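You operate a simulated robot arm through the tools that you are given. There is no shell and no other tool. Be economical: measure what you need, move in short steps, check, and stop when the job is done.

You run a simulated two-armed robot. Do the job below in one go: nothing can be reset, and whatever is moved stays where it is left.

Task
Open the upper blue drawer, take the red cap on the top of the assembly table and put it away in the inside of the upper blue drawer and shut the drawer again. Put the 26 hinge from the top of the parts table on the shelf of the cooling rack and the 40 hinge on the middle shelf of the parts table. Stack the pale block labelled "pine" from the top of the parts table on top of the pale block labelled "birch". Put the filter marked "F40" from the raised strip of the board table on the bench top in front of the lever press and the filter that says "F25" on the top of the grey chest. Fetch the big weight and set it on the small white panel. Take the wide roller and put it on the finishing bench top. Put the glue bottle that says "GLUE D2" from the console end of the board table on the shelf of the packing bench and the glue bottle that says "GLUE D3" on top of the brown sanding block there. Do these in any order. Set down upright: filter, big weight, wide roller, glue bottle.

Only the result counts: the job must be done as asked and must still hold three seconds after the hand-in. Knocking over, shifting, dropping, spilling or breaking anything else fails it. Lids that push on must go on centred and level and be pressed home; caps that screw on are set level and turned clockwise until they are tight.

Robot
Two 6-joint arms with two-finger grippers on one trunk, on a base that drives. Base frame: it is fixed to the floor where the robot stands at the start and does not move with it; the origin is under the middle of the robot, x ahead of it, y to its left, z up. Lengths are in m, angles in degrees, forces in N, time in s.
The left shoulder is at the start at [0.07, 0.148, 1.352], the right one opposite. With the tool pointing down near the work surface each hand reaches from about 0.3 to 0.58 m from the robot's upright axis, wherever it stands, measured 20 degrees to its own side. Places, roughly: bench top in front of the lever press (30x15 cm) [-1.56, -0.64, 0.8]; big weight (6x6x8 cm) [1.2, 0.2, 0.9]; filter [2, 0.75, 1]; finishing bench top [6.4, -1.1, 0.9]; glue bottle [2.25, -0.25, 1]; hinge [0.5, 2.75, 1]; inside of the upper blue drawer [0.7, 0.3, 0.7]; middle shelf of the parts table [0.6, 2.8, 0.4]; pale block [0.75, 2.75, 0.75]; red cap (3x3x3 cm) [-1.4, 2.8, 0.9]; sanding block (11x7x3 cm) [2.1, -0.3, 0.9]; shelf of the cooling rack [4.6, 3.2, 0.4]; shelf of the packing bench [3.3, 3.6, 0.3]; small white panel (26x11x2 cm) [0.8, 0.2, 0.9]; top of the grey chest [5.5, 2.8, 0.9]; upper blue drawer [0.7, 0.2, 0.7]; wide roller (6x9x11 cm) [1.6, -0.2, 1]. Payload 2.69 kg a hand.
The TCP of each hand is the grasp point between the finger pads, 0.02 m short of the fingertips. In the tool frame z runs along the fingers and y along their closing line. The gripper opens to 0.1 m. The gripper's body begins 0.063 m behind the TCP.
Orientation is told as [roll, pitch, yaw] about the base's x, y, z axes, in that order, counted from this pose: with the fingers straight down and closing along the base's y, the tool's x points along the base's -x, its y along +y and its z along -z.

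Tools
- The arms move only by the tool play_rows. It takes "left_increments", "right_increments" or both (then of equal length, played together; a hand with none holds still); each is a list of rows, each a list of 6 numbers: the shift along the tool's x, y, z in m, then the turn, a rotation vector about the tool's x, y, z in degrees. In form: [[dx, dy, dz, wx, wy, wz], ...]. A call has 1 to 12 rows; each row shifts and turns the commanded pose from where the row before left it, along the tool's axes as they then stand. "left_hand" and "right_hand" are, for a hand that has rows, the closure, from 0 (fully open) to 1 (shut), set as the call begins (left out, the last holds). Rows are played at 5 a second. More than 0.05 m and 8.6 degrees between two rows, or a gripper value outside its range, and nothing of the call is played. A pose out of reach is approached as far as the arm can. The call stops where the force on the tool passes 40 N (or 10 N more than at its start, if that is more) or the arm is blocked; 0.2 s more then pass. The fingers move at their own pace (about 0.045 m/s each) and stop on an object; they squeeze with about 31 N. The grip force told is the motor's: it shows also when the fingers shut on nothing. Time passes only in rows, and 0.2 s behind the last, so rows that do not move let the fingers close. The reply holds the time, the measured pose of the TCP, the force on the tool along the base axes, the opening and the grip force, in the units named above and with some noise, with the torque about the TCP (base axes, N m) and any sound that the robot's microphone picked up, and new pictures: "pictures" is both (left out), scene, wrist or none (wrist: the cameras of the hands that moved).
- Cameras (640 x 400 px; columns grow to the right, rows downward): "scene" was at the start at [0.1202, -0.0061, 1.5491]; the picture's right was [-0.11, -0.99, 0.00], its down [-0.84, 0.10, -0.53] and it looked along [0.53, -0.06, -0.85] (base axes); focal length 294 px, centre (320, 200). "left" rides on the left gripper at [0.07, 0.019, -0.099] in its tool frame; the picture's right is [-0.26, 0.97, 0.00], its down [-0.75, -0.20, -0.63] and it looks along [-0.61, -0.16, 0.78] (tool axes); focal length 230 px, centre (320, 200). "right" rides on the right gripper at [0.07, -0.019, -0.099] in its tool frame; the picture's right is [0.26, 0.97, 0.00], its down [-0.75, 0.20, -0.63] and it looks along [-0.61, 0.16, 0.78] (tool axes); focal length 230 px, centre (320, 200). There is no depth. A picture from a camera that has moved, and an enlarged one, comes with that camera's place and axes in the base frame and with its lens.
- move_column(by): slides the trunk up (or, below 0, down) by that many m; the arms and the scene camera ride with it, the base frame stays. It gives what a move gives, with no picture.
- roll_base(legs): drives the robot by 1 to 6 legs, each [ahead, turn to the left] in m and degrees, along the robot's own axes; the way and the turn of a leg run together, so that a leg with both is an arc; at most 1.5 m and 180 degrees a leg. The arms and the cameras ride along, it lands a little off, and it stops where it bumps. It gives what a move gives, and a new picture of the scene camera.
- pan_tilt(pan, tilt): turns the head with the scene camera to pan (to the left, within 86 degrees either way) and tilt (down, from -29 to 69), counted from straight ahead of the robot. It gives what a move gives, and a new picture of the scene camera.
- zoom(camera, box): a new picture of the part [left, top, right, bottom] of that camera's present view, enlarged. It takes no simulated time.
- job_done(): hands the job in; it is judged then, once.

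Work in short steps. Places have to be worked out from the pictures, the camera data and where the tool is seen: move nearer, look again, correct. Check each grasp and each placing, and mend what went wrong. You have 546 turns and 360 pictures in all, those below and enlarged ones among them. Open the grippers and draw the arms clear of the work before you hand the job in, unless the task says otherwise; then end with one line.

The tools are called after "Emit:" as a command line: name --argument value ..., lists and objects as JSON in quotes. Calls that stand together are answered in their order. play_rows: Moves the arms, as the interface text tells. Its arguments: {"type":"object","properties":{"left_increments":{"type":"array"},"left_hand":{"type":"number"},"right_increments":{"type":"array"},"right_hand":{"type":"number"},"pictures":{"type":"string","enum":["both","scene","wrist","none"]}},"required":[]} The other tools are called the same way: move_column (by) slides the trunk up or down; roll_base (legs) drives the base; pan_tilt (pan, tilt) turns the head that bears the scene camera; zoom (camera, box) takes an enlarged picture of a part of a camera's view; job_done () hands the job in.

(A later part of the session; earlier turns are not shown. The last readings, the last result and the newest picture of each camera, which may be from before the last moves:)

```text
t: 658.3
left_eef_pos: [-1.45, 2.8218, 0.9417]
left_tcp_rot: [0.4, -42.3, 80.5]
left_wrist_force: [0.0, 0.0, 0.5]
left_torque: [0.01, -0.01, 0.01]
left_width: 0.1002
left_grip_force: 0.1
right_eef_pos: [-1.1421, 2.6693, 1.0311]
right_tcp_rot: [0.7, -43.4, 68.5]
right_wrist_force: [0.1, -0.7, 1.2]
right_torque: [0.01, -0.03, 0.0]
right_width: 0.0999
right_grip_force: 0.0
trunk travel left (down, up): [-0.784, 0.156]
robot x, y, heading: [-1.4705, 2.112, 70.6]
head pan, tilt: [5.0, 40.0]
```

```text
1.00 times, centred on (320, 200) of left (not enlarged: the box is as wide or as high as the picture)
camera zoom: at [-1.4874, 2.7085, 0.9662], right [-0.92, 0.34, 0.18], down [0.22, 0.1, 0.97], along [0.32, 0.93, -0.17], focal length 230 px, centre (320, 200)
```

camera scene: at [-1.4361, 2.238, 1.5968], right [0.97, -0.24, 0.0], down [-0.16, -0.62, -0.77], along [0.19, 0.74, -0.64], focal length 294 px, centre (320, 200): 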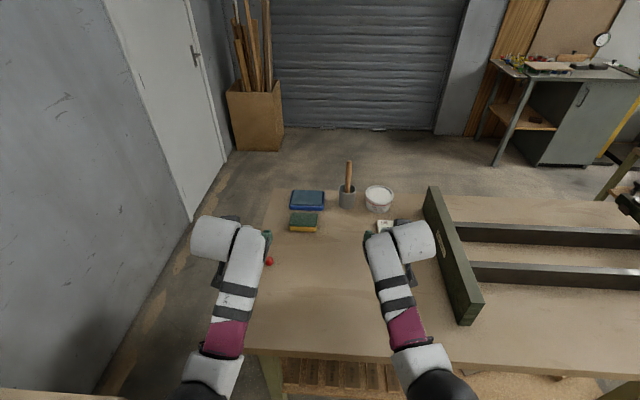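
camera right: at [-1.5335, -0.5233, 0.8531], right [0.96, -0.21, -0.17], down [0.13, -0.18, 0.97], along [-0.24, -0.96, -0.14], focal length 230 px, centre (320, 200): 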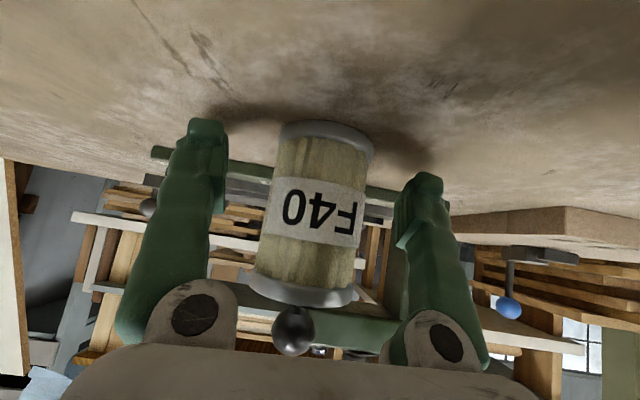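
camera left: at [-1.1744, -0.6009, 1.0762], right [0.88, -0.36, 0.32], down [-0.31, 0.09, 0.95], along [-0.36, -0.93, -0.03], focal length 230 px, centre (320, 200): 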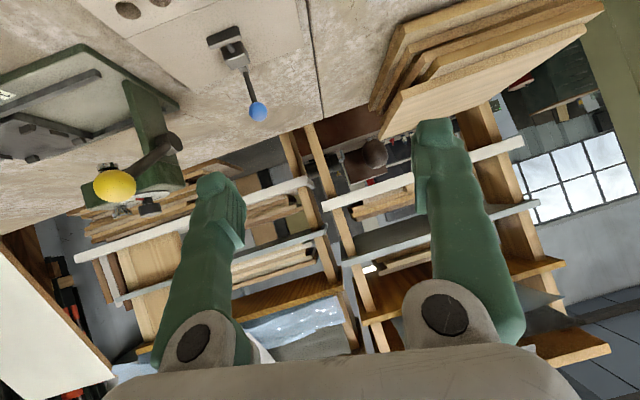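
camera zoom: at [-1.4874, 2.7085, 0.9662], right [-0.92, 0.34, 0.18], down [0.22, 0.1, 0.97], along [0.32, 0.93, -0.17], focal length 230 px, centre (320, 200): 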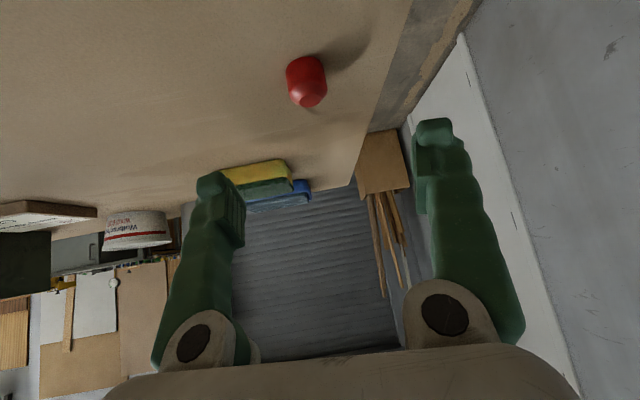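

Cap centre ≈(-1.443, 2.857, 0.848), so the table top is at 0.833. I drive 6 cm more and then descend.

Emit:
roll_base --legs '[[0.06, 0]]'

Emit:
play_rows --left_increments '[[0.03, 0.003, 0.012, 0, 0, 0], [0.03, 0.003, 0.012, 0, 0, 0]]' --pictures "wrist"

```text
t: 659.8
left_eef_pos: [-1.4362, 2.8671, 0.9411]
left_tcp_rot: [0.7, -42.0, 80.6]
left_wrist_force: [0.2, 1.0, -1.2]
left_torque: [-0.01, 0.02, 0.01]
left_width: 0.0998
left_grip_force: 0.1
right_eef_pos: [-1.1259, 2.7133, 1.0356]
right_tcp_rot: [0.9, -44.2, 68.2]
right_wrist_force: [0.5, 2.0, -0.6]
right_torque: [-0.02, -0.03, 0.0]
right_width: 0.1001
right_grip_force: 0.1
trunk travel left (down, up): [-0.784, 0.156]
robot x, y, heading: [-1.4585, 2.1665, 70.7]
head pan, tilt: [5.0, 40.0]
stopped in leg 1: the robot was blocked; the commanded pose is now the measured one
camera scene: at [-1.4112, 2.309, 1.4453], right [0.97, -0.24, 0.0], down [-0.16, -0.63, -0.76], along [0.19, 0.74, -0.65], focal length 294 px, centre (320, 200)
```

scene: 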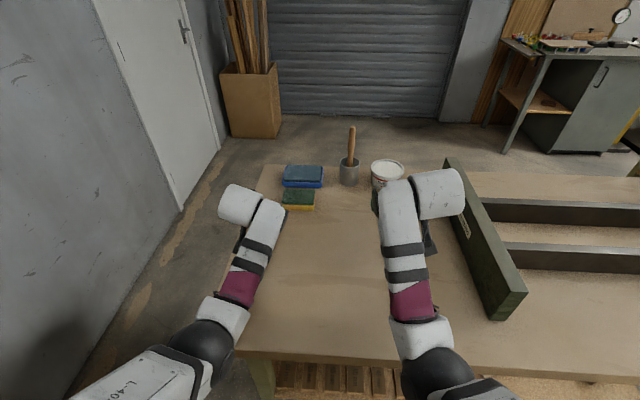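

```text
t: 660.4
left_eef_pos: [-1.4487, 2.8345, 0.8861]
left_tcp_rot: [0.6, -42.5, 80.6]
left_wrist_force: [0.3, 0.1, -0.2]
left_torque: [0.0, 0.02, -0.01]
left_width: 0.1
left_grip_force: 0.0
right_eef_pos: [-1.1274, 2.7077, 1.0387]
right_tcp_rot: [0.9, -44.4, 68.2]
right_wrist_force: [-0.6, 0.3, -0.8]
right_torque: [-0.01, -0.01, 0.0]
right_width: 0.0999
right_grip_force: 0.0
trunk travel left (down, up): [-0.784, 0.156]
robot x, y, heading: [-1.4544, 2.1643, 70.9]
head pan, tilt: [5.0, 40.0]
camera left: at [-1.4861, 2.7207, 0.9113], right [-0.92, 0.34, 0.18], down [0.22, 0.09, 0.97], along [0.31, 0.94, -0.16], focal length 230 px, centre (320, 200)
```

left: 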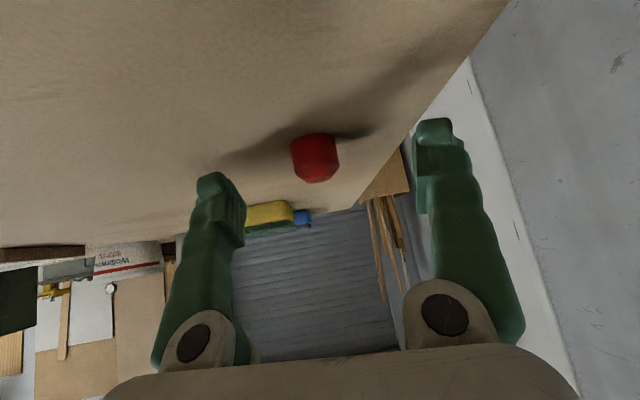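

Emit:
play_rows --left_increments '[[0.002, -0.001, 0.015, 0, 0, 0], [0.002, -0.001, 0.014, 0, 0, 0]]' --pictures "wrist"

```text
t: 661.1
left_eef_pos: [-1.4452, 2.8443, 0.8789]
left_tcp_rot: [0.2, -44.3, 80.9]
left_wrist_force: [-7.5, -22.5, 27.6]
left_torque: [-0.65, -1.39, -1.31]
left_width: 0.1001
left_grip_force: 0.0
right_eef_pos: [-1.1319, 2.6935, 1.0462]
right_tcp_rot: [1.0, -45.2, 68.3]
right_wrist_force: [-0.8, -0.1, 0.2]
right_torque: [-0.02, -0.06, 0.02]
right_width: 0.1001
right_grip_force: 0.2
trunk travel left (down, up): [-0.784, 0.156]
robot x, y, heading: [-1.4575, 2.1652, 71.4]
head pan, tilt: [5.0, 40.0]
stopped in row 2 (left hand): the force on the tool passed its limit at 50 N (the readings are from after the stop); the commanded pose is now the measured one
camera left: at [-1.4831, 2.7298, 0.9008], right [-0.93, 0.33, 0.18], down [0.22, 0.06, 0.97], along [0.31, 0.94, -0.13], focal length 230 px, centre (320, 200)
```

left: 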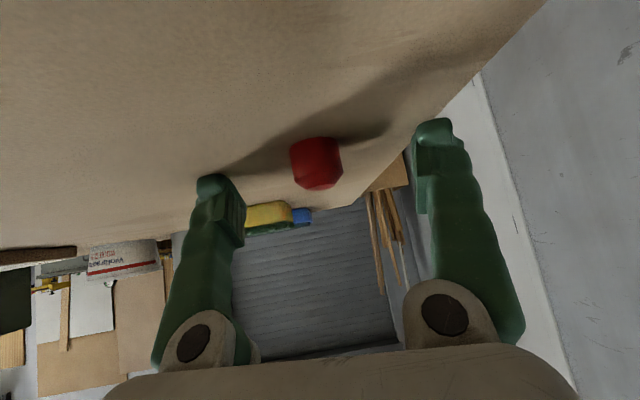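

The fingertips touch the table (~0.86). I raise 6 mm, go 1 cm forward and close on the cap.

Emit:
play_rows --left_increments '[[-0.006, 0, -0.005, 0, 0, 0], [-0.009, 0, 0.008, 0, 0, 0]]' --pictures "none"

Emit:
play_rows --left_increments '[[0, 0, 0, 0, 0, 0], [0, 0, 0, 0, 0, 0], [0, 0, 0, 0, 0, 0], [0, 0, 0, 0, 0, 0], [0, 0, 0, 0, 0, 0]]' --left_hand 1 --pictures "wrist"

```text
t: 661.8
left_eef_pos: [-1.4433, 2.859, 0.8794]
left_tcp_rot: [0.3, -43.5, 80.9]
left_wrist_force: [-5.5, -12.9, 16.7]
left_torque: [-0.39, -0.94, -0.87]
left_width: 0.1
left_grip_force: 0.0
right_eef_pos: [-1.1303, 2.6999, 1.0437]
right_tcp_rot: [1.0, -44.9, 68.2]
right_wrist_force: [0.0, -0.1, 0.4]
right_torque: [0.02, 0.0, 0.0]
right_width: 0.0998
right_grip_force: 0.1
trunk travel left (down, up): [-0.784, 0.156]
robot x, y, heading: [-1.4552, 2.1627, 70.8]
head pan, tilt: [5.0, 40.0]
```

```text
t: 663.0
left_eef_pos: [-1.4418, 2.8597, 0.8798]
left_tcp_rot: [0.9, -43.5, 80.5]
left_wrist_force: [13.0, -6.5, 17.0]
left_torque: [-0.07, -0.4, -0.11]
left_width: 0.0
left_grip_force: 5.6
right_eef_pos: [-1.1275, 2.7, 1.0424]
right_tcp_rot: [1.2, -44.7, 68.1]
right_wrist_force: [0.4, 0.2, -0.2]
right_torque: [0.0, 0.05, 0.01]
right_width: 0.0999
right_grip_force: 0.2
trunk travel left (down, up): [-0.784, 0.156]
robot x, y, heading: [-1.4552, 2.1633, 71.2]
head pan, tilt: [5.0, 40.0]
camera left: at [-1.4784, 2.7457, 0.9029], right [-0.92, 0.33, 0.19], down [0.23, 0.08, 0.97], along [0.31, 0.94, -0.15], focal length 230 px, centre (320, 200)
```

left: 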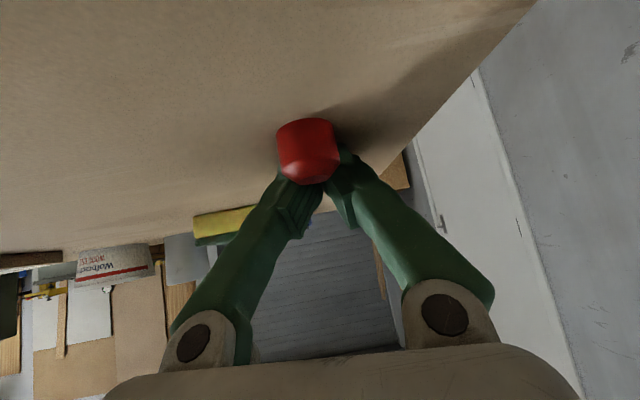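

The fingers closed just beyond the cap. I open, move back 2.3 cm, and try again.

Emit:
play_rows --left_increments '[[-0.002, 0, -0.003, 0, 0, 0], [0, 0, 0, 0, 0, 0], [0, 0, 0, 0, 0, 0], [0, 0, 0, 0, 0, 0], [0.008, 0, -0.009, 0, 0, 0], [0.008, 0.001, -0.009, 0, 0, 0]]' --left_hand 0 --pictures "wrist"

```text
t: 664.4
left_eef_pos: [-1.4468, 2.8359, 0.8807]
left_tcp_rot: [0.5, -43.0, 80.9]
left_wrist_force: [-1.2, 0.5, 1.3]
left_torque: [0.0, -0.02, 0.04]
left_width: 0.1003
left_grip_force: 0.1
right_eef_pos: [-1.1282, 2.7018, 1.0411]
right_tcp_rot: [1.0, -44.7, 68.3]
right_wrist_force: [0.7, -0.8, -0.6]
right_torque: [0.02, 0.01, -0.01]
right_width: 0.1
right_grip_force: 0.0
trunk travel left (down, up): [-0.784, 0.156]
robot x, y, heading: [-1.4541, 2.164, 70.8]
head pan, tilt: [5.0, 40.0]
camera left: at [-1.4843, 2.7222, 0.9052], right [-0.92, 0.34, 0.18], down [0.22, 0.09, 0.97], along [0.31, 0.94, -0.15], focal length 230 px, centre (320, 200)
```

left: 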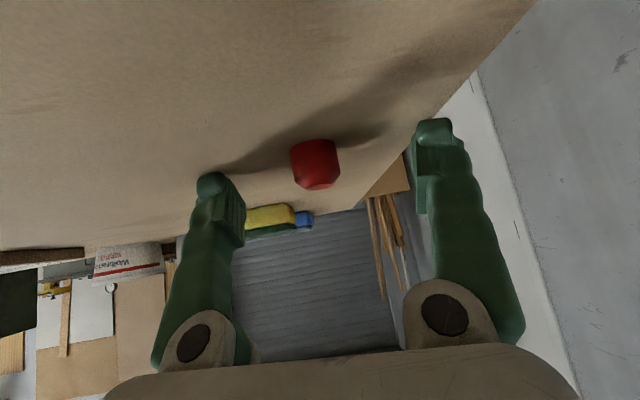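

Emit:
play_rows --left_increments '[[0.002, 0, 0, 0, 0, 0], [0, 0, 0, 0, 0, 0], [0, 0, 0, 0, 0, 0], [0, 0, 0, 0, 0, 0], [0, 0, 0, 0, 0, 0], [0, 0, 0, 0, 0, 0]]' --left_hand 1 --pictures "wrist"

```text
t: 665.8
left_eef_pos: [-1.4481, 2.8373, 0.8808]
left_tcp_rot: [0.6, -43.2, 80.9]
left_wrist_force: [0.9, -0.2, 2.7]
left_torque: [0.01, -0.04, -0.02]
left_width: 0.0184
left_grip_force: 30.6
right_eef_pos: [-1.1291, 2.7029, 1.0417]
right_tcp_rot: [0.9, -44.7, 68.2]
right_wrist_force: [0.6, 0.0, -0.1]
right_torque: [0.02, -0.04, 0.02]
right_width: 0.1
right_grip_force: 0.1
trunk travel left (down, up): [-0.784, 0.156]
robot x, y, heading: [-1.4538, 2.1658, 71.0]
head pan, tilt: [5.0, 40.0]
camera left: at [-1.4855, 2.7231, 0.9049], right [-0.92, 0.33, 0.18], down [0.22, 0.08, 0.97], along [0.31, 0.94, -0.15], focal length 230 px, centre (320, 200)
```

left: 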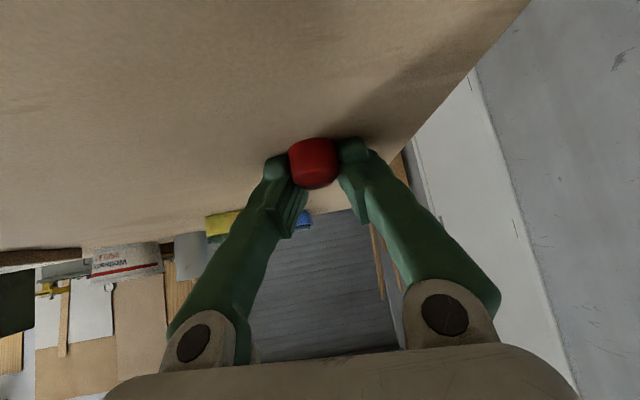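

It holds the cap off-centre; I reopen, move back 9 mm and re-close.

Emit:
play_rows --left_increments '[[0, 0, 0, 0, 0, 0], [0, 0, 0, 0, 0, 0], [0, 0, 0, 0, 0, 0], [0.0066, 0, -0.0062, 0, 0, 0], [0, 0, 0, 0, 0, 0]]' --left_hand 0.3 --pictures "none"

Emit:
play_rows --left_increments '[[0, 0, 0, 0, 0, 0], [0, 0, 0, 0, 0, 0], [0, 0, 0, 0, 0, 0], [0, 0, 0, 0, 0, 0], [0, 0, 0, 0, 0, 0]]' --left_hand 1 --pictures "wrist"

```text
t: 667.0
left_eef_pos: [-1.4484, 2.8282, 0.8807]
left_tcp_rot: [0.3, -43.2, 80.9]
left_wrist_force: [2.0, 3.0, 6.3]
left_torque: [0.02, -0.3, 0.17]
left_width: 0.0711
left_grip_force: 0.6
right_eef_pos: [-1.1287, 2.7032, 1.0405]
right_tcp_rot: [0.9, -44.6, 68.3]
right_wrist_force: [0.0, 0.2, 0.0]
right_torque: [-0.01, 0.03, 0.02]
right_width: 0.0997
right_grip_force: 0.0
trunk travel left (down, up): [-0.784, 0.156]
robot x, y, heading: [-1.4546, 2.1657, 71.1]
head pan, tilt: [5.0, 40.0]
```

```text
t: 668.1
left_eef_pos: [-1.45, 2.8266, 0.8817]
left_tcp_rot: [0.5, -43.4, 80.7]
left_wrist_force: [-1.6, -0.8, 4.4]
left_torque: [-0.02, -0.03, -0.03]
left_width: 0.0202
left_grip_force: 31.3
right_eef_pos: [-1.1289, 2.7029, 1.0414]
right_tcp_rot: [1.0, -44.6, 68.2]
right_wrist_force: [-0.9, -0.5, -0.2]
right_torque: [-0.03, -0.02, 0.0]
right_width: 0.1001
right_grip_force: 0.0
trunk travel left (down, up): [-0.784, 0.156]
robot x, y, heading: [-1.4536, 2.1669, 71.1]
head pan, tilt: [5.0, 40.0]
camera left: at [-1.487, 2.7134, 0.9049], right [-0.92, 0.33, 0.18], down [0.22, 0.08, 0.97], along [0.31, 0.94, -0.15], focal length 230 px, centre (320, 200)
```

left: 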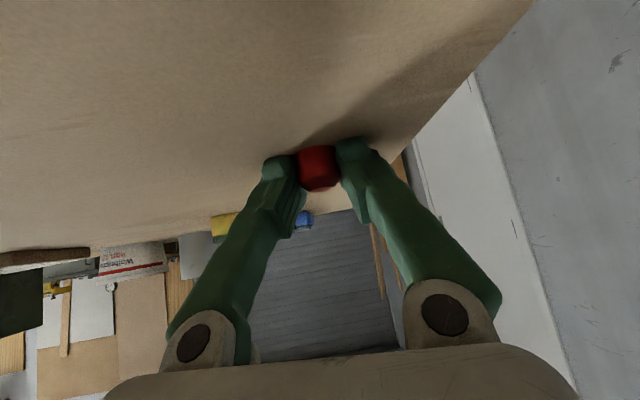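

Emit:
move_column --by 0.15

Emit:
zoom --camera "left" --box '[200, 80, 440, 230]'

```text
t: 669.9
left_eef_pos: [-1.448, 2.8274, 1.0307]
left_tcp_rot: [0.5, -43.2, 80.7]
left_wrist_force: [0.3, 0.5, 0.1]
left_torque: [0.0, -0.01, 0.03]
left_width: 0.0198
left_grip_force: 30.8
right_eef_pos: [-1.1292, 2.7037, 1.191]
right_tcp_rot: [0.9, -44.6, 68.4]
right_wrist_force: [-1.2, -0.1, -0.2]
right_torque: [0.03, 0.02, 0.02]
right_width: 0.1
right_grip_force: 0.0
trunk travel left (down, up): [-0.934, 0.006]
robot x, y, heading: [-1.4526, 2.165, 70.8]
head pan, tilt: [5.0, 40.0]
```

```text
2.67 times, centred on (320, 155) of left
camera zoom: at [-1.4863, 2.7144, 1.0544], right [-0.92, 0.33, 0.18], down [0.22, 0.08, 0.97], along [0.31, 0.94, -0.15], focal length 614 px, centre (320, 320)
```

zoom: 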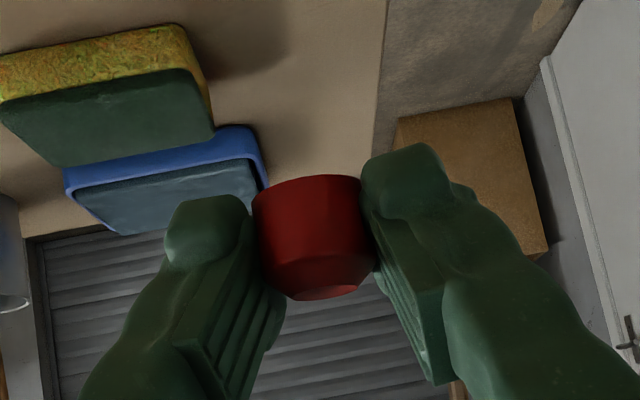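

Cap held. I align the left hand's yaw, back away and drive to the drawer's near side.

Emit:
play_rows --left_increments '[[0, 0, 0, 3.4, 0, 3.65], [0, 0, 0, 3.4, 0, 3.65]]' --pictures "none"

Emit:
roll_base --legs '[[-0.4, 0], [0, -127.3], [1.5, 0], [0.55, 0], [0, 39.5]]'

Emit:
pan_tilt --pan 0 --tilt 35

```text
t: 670.5
left_eef_pos: [-1.4497, 2.829, 1.0306]
left_tcp_rot: [0.5, -43.1, 70.7]
left_wrist_force: [0.5, 0.3, -1.3]
left_torque: [-0.05, -0.01, -0.01]
left_width: 0.02
left_grip_force: 31.0
right_eef_pos: [-1.1293, 2.7039, 1.1909]
right_tcp_rot: [0.8, -44.7, 68.3]
right_wrist_force: [-0.1, 0.3, -0.2]
right_torque: [-0.01, 0.04, 0.02]
right_width: 0.1
right_grip_force: 0.0
trunk travel left (down, up): [-0.934, 0.006]
robot x, y, heading: [-1.4527, 2.167, 70.6]
head pan, tilt: [5.0, 40.0]
```

```text
t: 689.9
left_eef_pos: [0.18, 0.0705, 1.0314]
left_tcp_rot: [0.6, -43.2, -18.5]
left_wrist_force: [-0.1, 0.5, -0.3]
left_torque: [-0.01, 0.02, 0.0]
left_width: 0.0207
left_grip_force: 30.9
right_eef_pos: [0.0616, -0.2512, 1.1915]
right_tcp_rot: [0.9, -44.6, -21.0]
right_wrist_force: [-0.1, 0.0, -0.3]
right_torque: [0.03, -0.04, -0.03]
right_width: 0.1001
right_grip_force: 0.1
trunk travel left (down, up): [-0.934, 0.006]
robot x, y, heading: [-0.4849, 0.0675, -17.8]
head pan, tilt: [5.0, 40.0]
camera scene: at [-0.3509, 0.0321, 1.5965], right [-0.23, -0.97, 0.0], down [-0.63, 0.15, -0.77], along [0.75, -0.17, -0.64], focal length 294 px, centre (320, 200)
```

scene: 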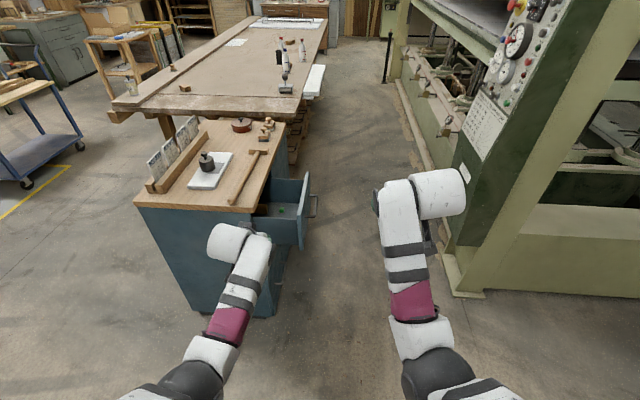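

```text
t: 690.6
left_eef_pos: [0.1805, 0.0707, 1.0311]
left_tcp_rot: [0.4, -43.2, -18.4]
left_wrist_force: [-0.4, -0.2, -0.3]
left_torque: [0.01, 0.0, 0.01]
left_width: 0.0209
left_grip_force: 30.7
right_eef_pos: [0.0612, -0.2501, 1.1916]
right_tcp_rot: [0.9, -44.6, -20.8]
right_wrist_force: [0.9, 0.2, -0.4]
right_torque: [-0.02, 0.02, 0.03]
right_width: 0.1001
right_grip_force: 0.1
trunk travel left (down, up): [-0.934, 0.006]
robot x, y, heading: [-0.4829, 0.0677, -18.0]
head pan, tilt: [0.0, 35.0]
camera scene: at [-0.3497, 0.0248, 1.604], right [-0.31, -0.95, 0.0], down [-0.55, 0.18, -0.82], along [0.78, -0.25, -0.57], focal length 294 px, centre (320, 200)
```

scene: 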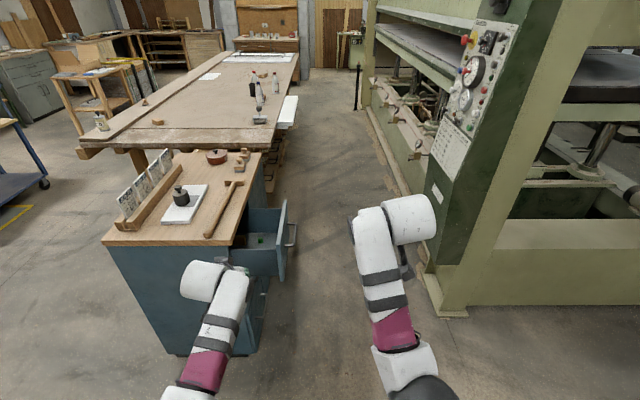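

Emit:
zoom --camera "scene" --box '[200, 180, 320, 300]'

```text
3.33 times, centred on (260, 240) of scene
camera zoom: at [-0.3497, 0.0248, 1.604], right [-0.31, -0.95, 0.0], down [-0.55, 0.18, -0.82], along [0.78, -0.25, -0.57], focal length 978 px, centre (520, 67)
```

zoom: 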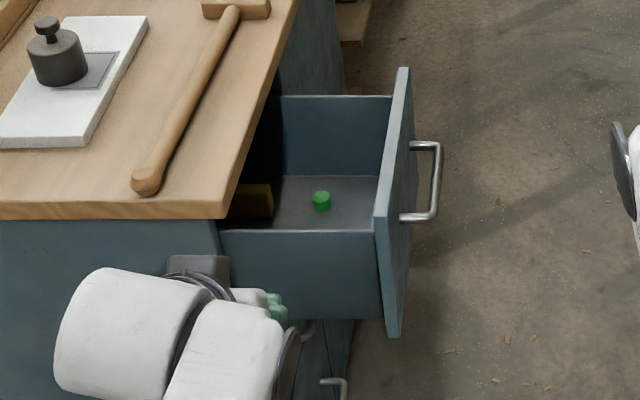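

A green cap and a wooden piece are inside; free space exists at the front. I turn the left hand to vertical for lowering into the drawer.

Emit:
play_rows --left_increments '[[0.0178, 0, -0.0166, 0, 7.2, 0], [0.0197, 0, -0.0143, 0, 7.2, 0], [0.0213, 0, -0.0118, 0, 7.2, 0], [0.0227, 0, -0.0087, 0, 7.2, 0], [0.0236, 0, -0.0059, 0, 7.2, 0], [0.0241, 0, -0.003, 0, 7.2, 0]]' --pictures "none"

Emit:
roll_base --legs '[[0.56, 0]]'

Emit:
zoom --camera "left" --box '[0, 0, 640, 400]'

```text
t: 692.0
left_eef_pos: [0.0475, 0.1135, 1.021]
left_tcp_rot: [0.4, 0.2, -18.0]
left_wrist_force: [0.0, -0.2, -0.7]
left_torque: [0.0, -0.01, 0.0]
left_width: 0.021
left_grip_force: 30.8
left hand out of reach, approached as far as the arm can: row 6
right_eef_pos: [0.0612, -0.2499, 1.1901]
right_tcp_rot: [0.9, -44.4, -20.9]
right_wrist_force: [0.3, 0.1, -0.2]
right_torque: [-0.01, 0.02, 0.02]
right_width: 0.1
right_grip_force: 0.1
trunk travel left (down, up): [-0.934, 0.006]
robot x, y, heading: [-0.4807, 0.0697, -18.1]
head pan, tilt: [0.0, 35.0]
```

```text
t: 695.2
left_eef_pos: [0.5764, -0.0639, 1.0218]
left_tcp_rot: [0.5, 0.0, -18.4]
left_wrist_force: [0.6, 0.3, 0.6]
left_torque: [-0.02, 0.01, 0.0]
left_width: 0.0209
left_grip_force: 31.0
right_eef_pos: [0.5875, -0.4298, 1.1915]
right_tcp_rot: [0.8, -44.7, -21.3]
right_wrist_force: [0.2, -0.1, 0.1]
right_torque: [0.0, -0.02, -0.02]
right_width: 0.0999
right_grip_force: 0.1
trunk travel left (down, up): [-0.934, 0.006]
robot x, y, heading: [0.0482, -0.1116, -18.4]
head pan, tilt: [0.0, 35.0]
camera scene: at [0.1778, -0.1507, 1.6042], right [-0.32, -0.95, 0.0], down [-0.54, 0.18, -0.82], along [0.78, -0.26, -0.57], focal length 294 px, centre (320, 200)
```

scene: 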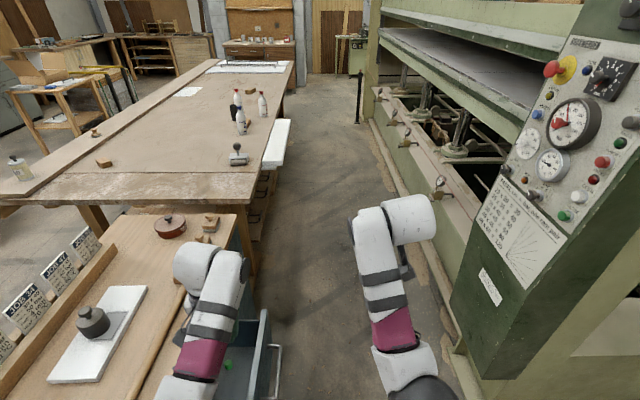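

```text
1.00 times, centred on (320, 200) of left (not enlarged: the box is as wide or as high as the picture)
camera zoom: at [0.515, -0.0255, 1.1203], right [0.55, 0.84, 0.01], down [0.65, -0.43, 0.63], along [0.53, -0.34, -0.78], focal length 230 px, centre (320, 200)
```

zoom: 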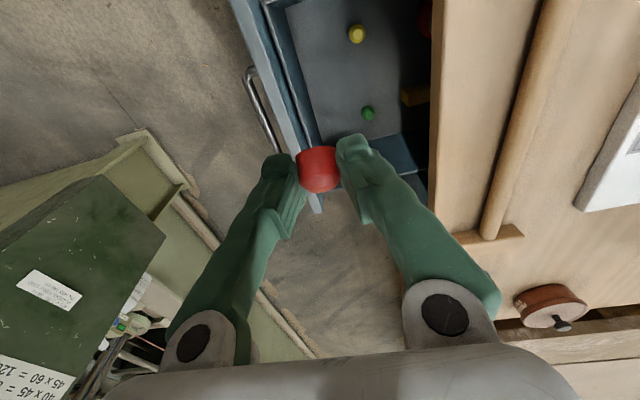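

Free spot between yellow and green caps. I shift the hand to (0.603, -0.034) and lower the trunk in two steps.

Emit:
play_rows --left_increments '[[-0.016, 0.0374, 0, 0, 0, 0]]' --pictures "none"

Emit:
move_column --by -0.17

Emit:
zoom --camera "left" --box '[0, 0, 640, 400]'

```text
t: 695.6
left_eef_pos: [0.6077, -0.035, 1.0191]
left_tcp_rot: [0.3, -0.1, -18.2]
left_wrist_force: [0.4, 0.2, 0.5]
left_torque: [-0.03, 0.04, -0.01]
left_width: 0.0211
left_grip_force: 30.5
right_eef_pos: [0.5898, -0.4274, 1.1896]
right_tcp_rot: [0.8, -44.5, -21.1]
right_wrist_force: [0.0, -0.1, 0.3]
right_torque: [0.0, -0.02, -0.02]
right_width: 0.0999
right_grip_force: 0.0
trunk travel left (down, up): [-0.934, 0.006]
robot x, y, heading: [0.0473, -0.1073, -18.4]
head pan, tilt: [0.0, 35.0]
```

```text
t: 697.5
left_eef_pos: [0.6051, -0.036, 0.8519]
left_tcp_rot: [0.5, -0.1, -18.4]
left_wrist_force: [-0.1, 0.2, -0.1]
left_torque: [0.0, -0.02, 0.0]
left_width: 0.0209
left_grip_force: 31.0
right_eef_pos: [0.5891, -0.4291, 1.0192]
right_tcp_rot: [0.9, -44.6, -21.3]
right_wrist_force: [0.1, 0.2, 0.6]
right_torque: [-0.01, -0.04, -0.03]
right_width: 0.1
right_grip_force: 0.2
trunk travel left (down, up): [-0.764, 0.176]
robot x, y, heading: [0.047, -0.1065, -18.4]
head pan, tilt: [0.0, 35.0]
```

```text
1.00 times, centred on (320, 200) of left (not enlarged: the box is as wide or as high as the picture)
camera zoom: at [0.5436, 0.0045, 0.9497], right [0.55, 0.84, 0.01], down [0.65, -0.43, 0.63], along [0.53, -0.34, -0.78], focal length 230 px, centre (320, 200)
```

zoom: 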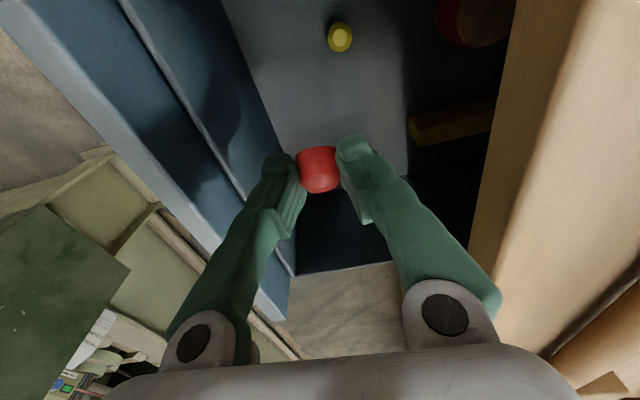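

Projected landing spot is free. I lower 11 cm more.

Emit:
move_column --by -0.08

Emit:
move_column --by -0.035

Emit:
zoom --camera "left" --box '[0, 0, 640, 400]'

```text
t: 698.7
left_eef_pos: [0.6047, -0.0344, 0.771]
left_tcp_rot: [0.4, -0.2, -18.4]
left_wrist_force: [0.2, -0.4, -0.8]
left_torque: [0.02, -0.04, -0.03]
left_width: 0.0208
left_grip_force: 30.5
right_eef_pos: [0.5892, -0.4293, 0.9409]
right_tcp_rot: [1.0, -44.5, -21.3]
right_wrist_force: [-1.0, -0.3, 0.4]
right_torque: [-0.02, -0.02, 0.0]
right_width: 0.1001
right_grip_force: 0.0
trunk travel left (down, up): [-0.684, 0.256]
robot x, y, heading: [0.0512, -0.1096, -18.6]
head pan, tilt: [0.0, 35.0]
```

```text
t: 699.5
left_eef_pos: [0.6052, -0.0353, 0.737]
left_tcp_rot: [0.4, 0.0, -18.4]
left_wrist_force: [0.6, -0.2, 0.2]
left_torque: [0.0, -0.05, -0.01]
left_width: 0.0207
left_grip_force: 30.9
right_eef_pos: [0.5887, -0.4293, 0.9058]
right_tcp_rot: [0.9, -44.6, -21.3]
right_wrist_force: [-0.5, -0.3, -0.1]
right_torque: [0.01, 0.02, 0.03]
right_width: 0.1
right_grip_force: 0.0
trunk travel left (down, up): [-0.649, 0.291]
robot x, y, heading: [0.0441, -0.1079, -18.6]
head pan, tilt: [0.0, 35.0]
```

```text
1.00 times, centred on (320, 200) of left (not enlarged: the box is as wide or as high as the picture)
camera zoom: at [0.5434, 0.0045, 0.8348], right [0.55, 0.84, 0.01], down [0.65, -0.43, 0.63], along [0.53, -0.34, -0.78], focal length 230 px, centre (320, 200)
```

zoom: 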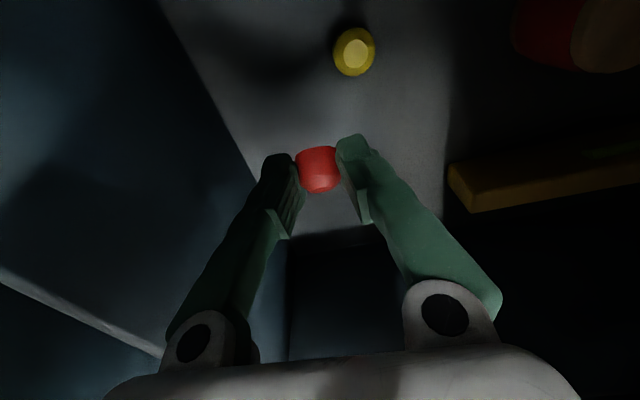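

Emit:
move_column --by -0.015

Emit:
move_column --by -0.012

Emit:
move_column --by -0.01

```text
t: 700.1
left_eef_pos: [0.6046, -0.0353, 0.7218]
left_tcp_rot: [0.4, -0.1, -18.3]
left_wrist_force: [-0.2, 0.1, -0.3]
left_torque: [-0.01, 0.02, -0.02]
left_width: 0.0209
left_grip_force: 31.0
right_eef_pos: [0.5886, -0.4289, 0.8912]
right_tcp_rot: [0.9, -44.7, -21.3]
right_wrist_force: [0.1, 0.2, 0.0]
right_torque: [0.01, -0.03, -0.03]
right_width: 0.1
right_grip_force: 0.1
trunk travel left (down, up): [-0.634, 0.306]
robot x, y, heading: [0.0508, -0.108, -18.5]
head pan, tilt: [0.0, 35.0]
```

```text
t: 700.7
left_eef_pos: [0.605, -0.0346, 0.7091]
left_tcp_rot: [0.5, -0.2, -18.4]
left_wrist_force: [0.1, -0.2, -0.7]
left_torque: [-0.04, 0.05, -0.01]
left_width: 0.0209
left_grip_force: 30.8
right_eef_pos: [0.5884, -0.4301, 0.879]
right_tcp_rot: [0.9, -44.6, -21.3]
right_wrist_force: [-0.2, 0.3, 0.1]
right_torque: [0.01, 0.0, -0.02]
right_width: 0.1005
right_grip_force: 0.1
trunk travel left (down, up): [-0.622, 0.318]
robot x, y, heading: [0.0466, -0.1086, -18.4]
head pan, tilt: [0.0, 35.0]
```

```text
t: 701.3
left_eef_pos: [0.6051, -0.0356, 0.6991]
left_tcp_rot: [0.4, -0.1, -18.3]
left_wrist_force: [0.3, -0.4, -0.4]
left_torque: [0.01, 0.02, -0.02]
left_width: 0.0209
left_grip_force: 31.2
right_eef_pos: [0.5886, -0.4306, 0.869]
right_tcp_rot: [0.9, -44.6, -21.3]
right_wrist_force: [0.4, -0.2, -0.1]
right_torque: [0.02, -0.02, 0.0]
right_width: 0.1002
right_grip_force: 0.1
trunk travel left (down, up): [-0.612, 0.328]
robot x, y, heading: [0.0465, -0.11, -18.9]
head pan, tilt: [0.0, 35.0]
```

Emit:
move_column --by -0.012

Emit:
move_column --by -0.01

Emit:
zoom --camera "left" --box '[0, 0, 640, 400]'

```text
t: 701.9
left_eef_pos: [0.605, -0.0349, 0.6893]
left_tcp_rot: [0.5, -0.2, -18.4]
left_wrist_force: [-0.7, 0.8, 8.6]
left_torque: [-0.01, 0.02, -0.03]
left_width: 0.0207
left_grip_force: 30.8
right_eef_pos: [0.5877, -0.4288, 0.8576]
right_tcp_rot: [0.9, -44.7, -21.3]
right_wrist_force: [0.6, -0.2, 0.8]
right_torque: [-0.01, 0.01, 0.01]
right_width: 0.1002
right_grip_force: 0.0
trunk travel left (down, up): [-0.6, 0.34]
robot x, y, heading: [0.0494, -0.1123, -18.7]
head pan, tilt: [0.0, 35.0]
```

```text
t: 702.5
left_eef_pos: [0.6037, -0.0363, 0.6801]
left_tcp_rot: [0.6, -0.5, -18.5]
left_wrist_force: [3.1, -0.2, 27.2]
left_torque: [-0.03, -0.09, 0.03]
left_width: 0.0212
left_grip_force: 31.0
right_eef_pos: [0.5858, -0.4298, 0.849]
right_tcp_rot: [1.2, -44.9, -21.4]
right_wrist_force: [-0.7, 0.5, 0.8]
right_torque: [0.02, 0.01, 0.0]
right_width: 0.1001
right_grip_force: 0.1
trunk travel left (down, up): [-0.59, 0.35]
robot x, y, heading: [0.0477, -0.1106, -18.5]
head pan, tilt: [0.0, 35.0]
```

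```text
1.00 times, centred on (320, 200) of left (not enlarged: the box is as wide or as high as the picture)
camera zoom: at [0.5415, 0.0035, 0.7788], right [0.55, 0.84, 0.01], down [0.64, -0.43, 0.63], along [0.54, -0.34, -0.77], focal length 230 px, centre (320, 200)
```

zoom: 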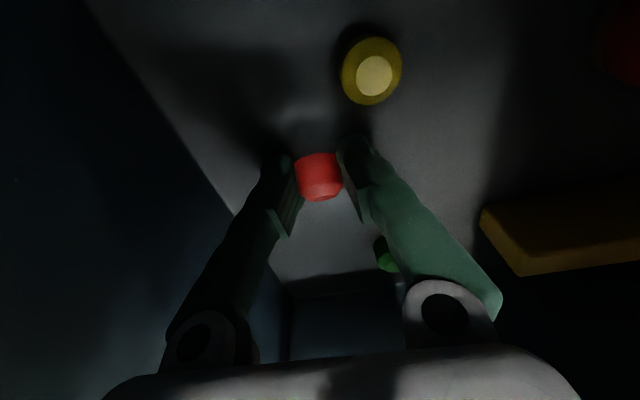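

Contact with the drawer floor. I open partially and lift straight out.

Emit:
move_column --by 0.006

Emit:
play_rows --left_increments '[[0, 0, 0, 0, 0, 0], [0, 0, 0, 0, 0, 0], [0, 0, 0, 0, 0, 0]]' --left_hand 0.55 --pictures "none"

Emit:
move_column --by 0.15

Emit:
zoom --camera "left" --box '[0, 0, 640, 400]'

```text
t: 703.0
left_eef_pos: [0.6014, -0.0346, 0.6806]
left_tcp_rot: [0.4, 0.3, -18.5]
left_wrist_force: [-0.5, 0.2, 0.5]
left_torque: [-0.03, 0.0, 0.01]
left_width: 0.0209
left_grip_force: 31.0
right_eef_pos: [0.5881, -0.4292, 0.8528]
right_tcp_rot: [0.8, -44.5, -21.3]
right_wrist_force: [-0.2, 0.4, 1.0]
right_torque: [0.03, 0.0, -0.02]
right_width: 0.0998
right_grip_force: 0.0
trunk travel left (down, up): [-0.596, 0.344]
robot x, y, heading: [0.0468, -0.11, -18.5]
head pan, tilt: [0.0, 35.0]
```

```text
t: 703.8
left_eef_pos: [0.6052, -0.0344, 0.6841]
left_tcp_rot: [0.4, -0.1, -18.5]
left_wrist_force: [0.1, 0.5, -0.2]
left_torque: [0.02, 0.01, -0.03]
left_width: 0.0448
left_grip_force: 0.1
right_eef_pos: [0.5892, -0.4294, 0.8521]
right_tcp_rot: [0.9, -44.6, -21.2]
right_wrist_force: [-1.2, -0.1, 0.5]
right_torque: [-0.02, 0.01, 0.04]
right_width: 0.1001
right_grip_force: 0.0
trunk travel left (down, up): [-0.596, 0.344]
robot x, y, heading: [0.0461, -0.1093, -18.5]
head pan, tilt: [0.0, 35.0]
```

```text
t: 705.5
left_eef_pos: [0.6052, -0.035, 0.8327]
left_tcp_rot: [0.4, 0.0, -18.3]
left_wrist_force: [-0.5, -0.5, -0.2]
left_torque: [0.0, 0.01, 0.0]
left_width: 0.045
left_grip_force: 0.0
right_eef_pos: [0.5885, -0.4306, 1.0027]
right_tcp_rot: [0.9, -44.6, -21.2]
right_wrist_force: [0.3, -0.9, -0.4]
right_torque: [-0.01, 0.01, 0.01]
right_width: 0.0999
right_grip_force: 0.0
trunk travel left (down, up): [-0.746, 0.194]
robot x, y, heading: [0.0509, -0.1101, -18.5]
head pan, tilt: [0.0, 35.0]
```

```text
1.00 times, centred on (320, 200) of left (not enlarged: the box is as wide or as high as the picture)
camera zoom: at [0.5437, 0.0044, 0.9315], right [0.55, 0.84, 0.01], down [0.65, -0.43, 0.63], along [0.53, -0.34, -0.78], focal length 230 px, centre (320, 200)
```

zoom: 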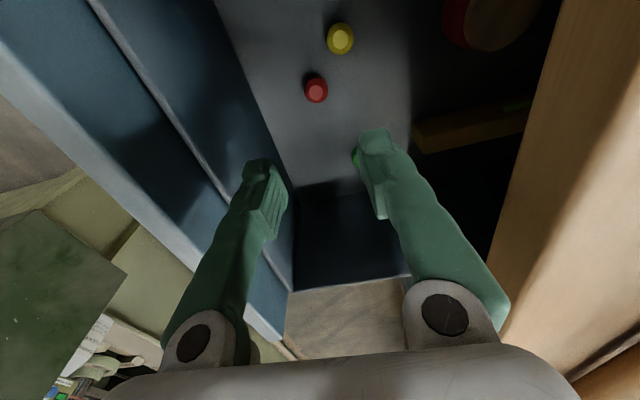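

The red cap lies in the drawer. Now I close the fingers, move outside the drawer front, and push it shut at its top rim.

Emit:
move_column --by 0.1

Emit:
play_rows --left_increments '[[0, -0.048, 0, 0, 0, 0], [0, -0.048, 0, 0, 0, 0], [0, -0.05, 0, 0, 0, 0]]' --left_hand 1 --pictures "none"

Emit:
move_column --by -0.105

Emit:
zoom --camera "left" --box '[0, 0, 640, 400]'

```text
t: 706.9
left_eef_pos: [0.6058, -0.0357, 0.9323]
left_tcp_rot: [0.4, 0.0, -18.4]
left_wrist_force: [0.1, 0.1, -0.3]
left_torque: [0.01, -0.02, 0.01]
left_width: 0.0448
left_grip_force: 0.0
right_eef_pos: [0.5897, -0.4289, 1.103]
right_tcp_rot: [1.0, -44.5, -21.4]
right_wrist_force: [0.6, 0.1, -0.3]
right_torque: [0.03, -0.01, -0.04]
right_width: 0.1
right_grip_force: 0.1
trunk travel left (down, up): [-0.846, 0.094]
robot x, y, heading: [0.046, -0.1099, -18.5]
head pan, tilt: [0.0, 35.0]
```

```text
t: 707.7
left_eef_pos: [0.5589, -0.176, 0.9301]
left_tcp_rot: [0.4, -0.2, -18.4]
left_wrist_force: [-0.3, -0.4, 0.2]
left_torque: [0.02, 0.02, 0.01]
left_width: 0.0
left_grip_force: 19.8
right_eef_pos: [0.5872, -0.4309, 1.1026]
right_tcp_rot: [1.0, -44.6, -21.4]
right_wrist_force: [-0.5, 0.3, 0.7]
right_torque: [0.03, -0.02, 0.02]
right_width: 0.1002
right_grip_force: 0.0
trunk travel left (down, up): [-0.846, 0.094]
robot x, y, heading: [0.0483, -0.1075, -18.6]
head pan, tilt: [0.0, 35.0]
```

```text
t: 709.0
left_eef_pos: [0.5594, -0.174, 0.827]
left_tcp_rot: [0.4, -0.1, -18.4]
left_wrist_force: [-0.1, -0.3, 0.2]
left_torque: [0.0, -0.02, 0.0]
left_width: 0.0002
left_grip_force: 29.7
right_eef_pos: [0.5891, -0.4302, 0.9978]
right_tcp_rot: [0.8, -44.7, -21.3]
right_wrist_force: [0.5, 0.6, 0.2]
right_torque: [0.02, 0.0, 0.01]
right_width: 0.1001
right_grip_force: 0.1
trunk travel left (down, up): [-0.741, 0.199]
robot x, y, heading: [0.0496, -0.1111, -18.3]
head pan, tilt: [0.0, 35.0]
```

```text
1.00 times, centred on (320, 200) of left (not enlarged: the box is as wide or as high as the picture)
camera zoom: at [0.4975, -0.1346, 0.9249], right [0.55, 0.84, 0.01], down [0.65, -0.43, 0.63], along [0.53, -0.34, -0.78], focal length 230 px, centre (320, 200)
```

zoom: 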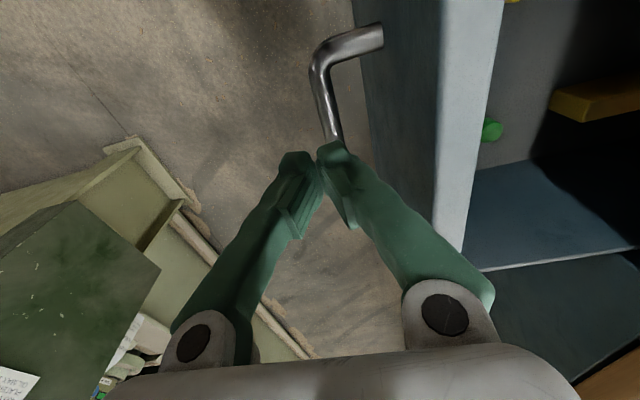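

The closed fingers are just outside the front panel, above the handle. I push toward the chest.

Emit:
play_rows --left_increments '[[0, 0.02, 0, 0, 0, 0], [0, 0.02, 0, 0, 0, 0], [0, 0.02, 0, 0, 0, 0], [0, 0.02, 0, 0, 0, 0], [0, 0.02, 0, 0, 0, 0], [0, 0.02, 0, 0, 0, 0], [0, 0.02, 0, 0, 0, 0]]' --pictures "both"

```text
t: 710.6
left_eef_pos: [0.6023, -0.0399, 0.8269]
left_tcp_rot: [0.4, -0.1, -18.4]
left_wrist_force: [0.5, -0.7, 0.4]
left_torque: [0.0, -0.01, 0.0]
left_width: 0.0
left_grip_force: 29.3
right_eef_pos: [0.5891, -0.4292, 0.9981]
right_tcp_rot: [0.8, -44.6, -21.2]
right_wrist_force: [-0.1, 0.6, 0.0]
right_torque: [-0.06, 0.02, -0.01]
right_width: 0.1001
right_grip_force: 0.1
trunk travel left (down, up): [-0.741, 0.199]
robot x, y, heading: [0.0466, -0.1115, -18.6]
head pan, tilt: [0.0, 35.0]
camera scene: at [0.1804, -0.1503, 1.411], right [-0.32, -0.95, 0.0], down [-0.54, 0.18, -0.82], along [0.78, -0.26, -0.57], focal length 294 px, centre (320, 200)
camera left: at [0.5421, -0.0005, 0.9258], right [0.55, 0.84, 0.01], down [0.65, -0.43, 0.63], along [0.53, -0.34, -0.78], focal length 230 px, centre (320, 200)
```

scene: 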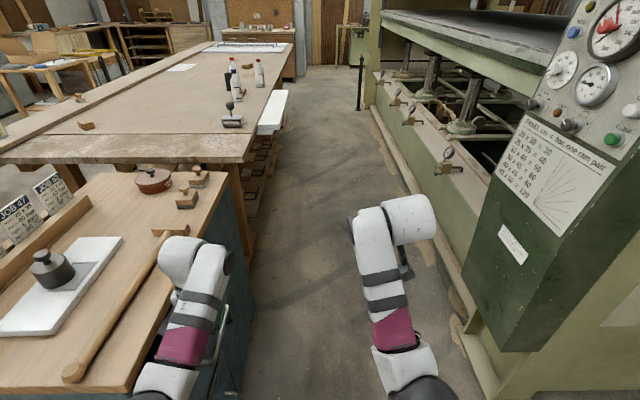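
left: 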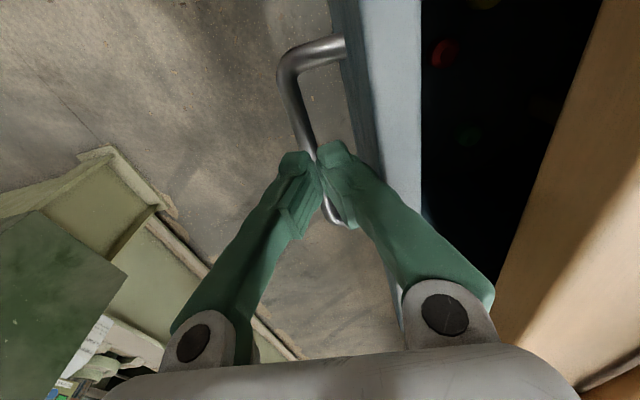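

The drawer is closing smoothly. I push on another 10+ cm.

Emit:
play_rows --left_increments '[[0, 0.02, 0, 0, 0, 0], [0, 0.02, 0, 0, 0, 0], [0, 0.015, 0, 0, 0, 0], [0, 0.015, 0, 0, 0, 0], [0, 0.015, 0, 0, 0, 0]]' --pictures "both"

```text
t: 711.7
left_eef_pos: [0.6208, 0.0085, 0.8285]
left_tcp_rot: [-1.0, -0.2, -19.5]
left_wrist_force: [-8.9, -23.5, 6.6]
left_torque: [1.42, -0.44, 0.29]
left_width: 0.0
left_grip_force: 29.3
right_eef_pos: [0.582, -0.437, 0.9992]
right_tcp_rot: [1.4, -44.8, -22.0]
right_wrist_force: [0.5, -0.2, 0.7]
right_torque: [-0.03, 0.03, 0.0]
right_width: 0.0998
right_grip_force: 0.1
trunk travel left (down, up): [-0.741, 0.199]
robot x, y, heading: [0.05, -0.1072, -19.4]
head pan, tilt: [0.0, 35.0]
stopped in row 5 (left hand): the force on the tool passed its limit at 51 N (the readings are from after the stop); the commanded pose is now the measured one
camera scene: at [0.1734, -0.1569, 1.4118], right [-0.33, -0.94, 0.0], down [-0.54, 0.19, -0.82], along [0.78, -0.27, -0.57], focal length 294 px, centre (320, 200)
camera left: at [0.5604, 0.0517, 0.9268], right [0.57, 0.82, -0.02], down [0.64, -0.43, 0.64], along [0.52, -0.37, -0.77], focal length 230 px, centre (320, 200)
```

scene: 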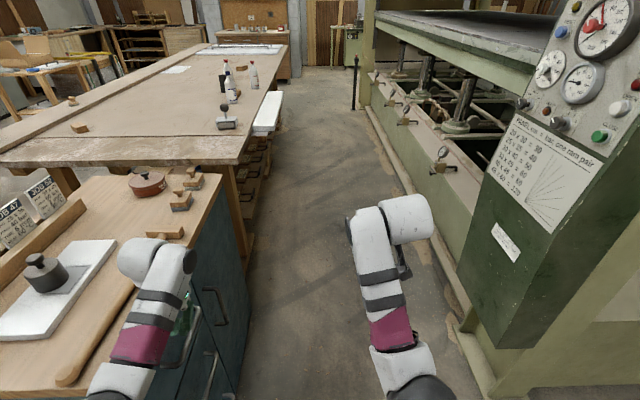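
left: 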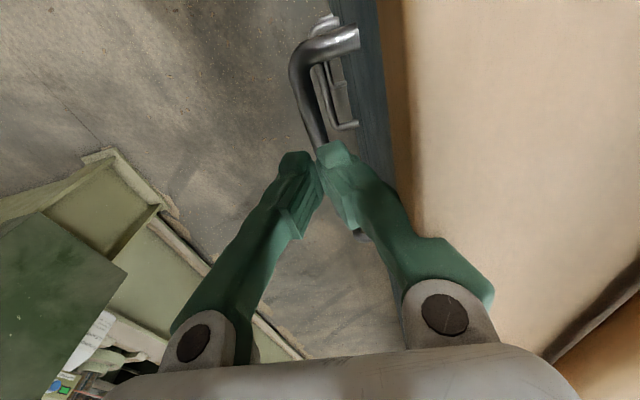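

The finger base met the chest's top edge before the drawer was fully home. I back off, roll the hand 36° so the fingertips lead, and push again.

Emit:
play_rows --left_increments '[[0, -0.035, 0, 0, 0, 0], [0, -0.035, 0, -7, 0, 0], [0, 0, 0, -7.5, 0, 0], [0, 0, 0, -7.5, 0, 0], [0, 0, 0, -7.5, 0, 0], [0, 0, 0, -7.5, 0, 0]]' --pictures "both"

```text
t: 713.1
left_eef_pos: [0.6001, -0.0497, 0.8257]
left_tcp_rot: [36.4, 0.3, -19.2]
left_wrist_force: [-0.7, -0.6, 0.1]
left_torque: [0.02, 0.0, 0.0]
left_width: 0.0002
left_grip_force: 29.0
right_eef_pos: [0.5875, -0.4333, 0.9977]
right_tcp_rot: [0.9, -44.6, -21.6]
right_wrist_force: [0.4, -0.2, 0.1]
right_torque: [0.0, 0.04, -0.01]
right_width: 0.0999
right_grip_force: 0.1
trunk travel left (down, up): [-0.741, 0.199]
robot x, y, heading: [0.0453, -0.1127, -19.0]
head pan, tilt: [0.0, 35.0]
camera scene: at [0.1796, -0.1526, 1.411], right [-0.33, -0.94, 0.0], down [-0.54, 0.19, -0.82], along [0.77, -0.27, -0.57], focal length 294 px, centre (320, 200)
camera left: at [0.5199, -0.0684, 0.9162], right [0.5, 0.65, 0.57], down [0.53, -0.75, 0.38], along [0.68, 0.11, -0.72], focal length 230 px, centre (320, 200)
```

scene: 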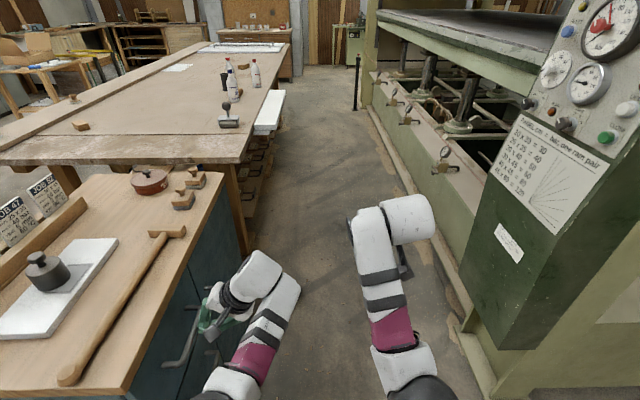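
left: 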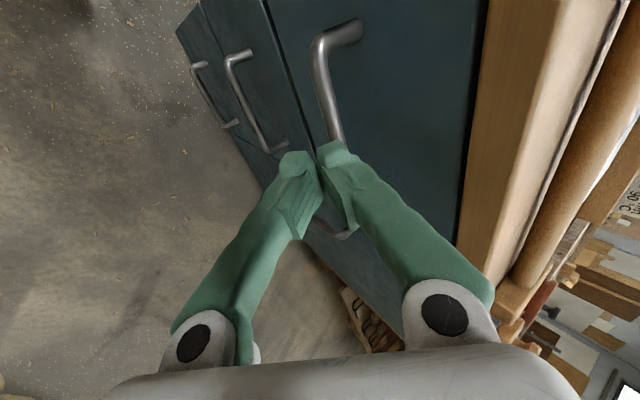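

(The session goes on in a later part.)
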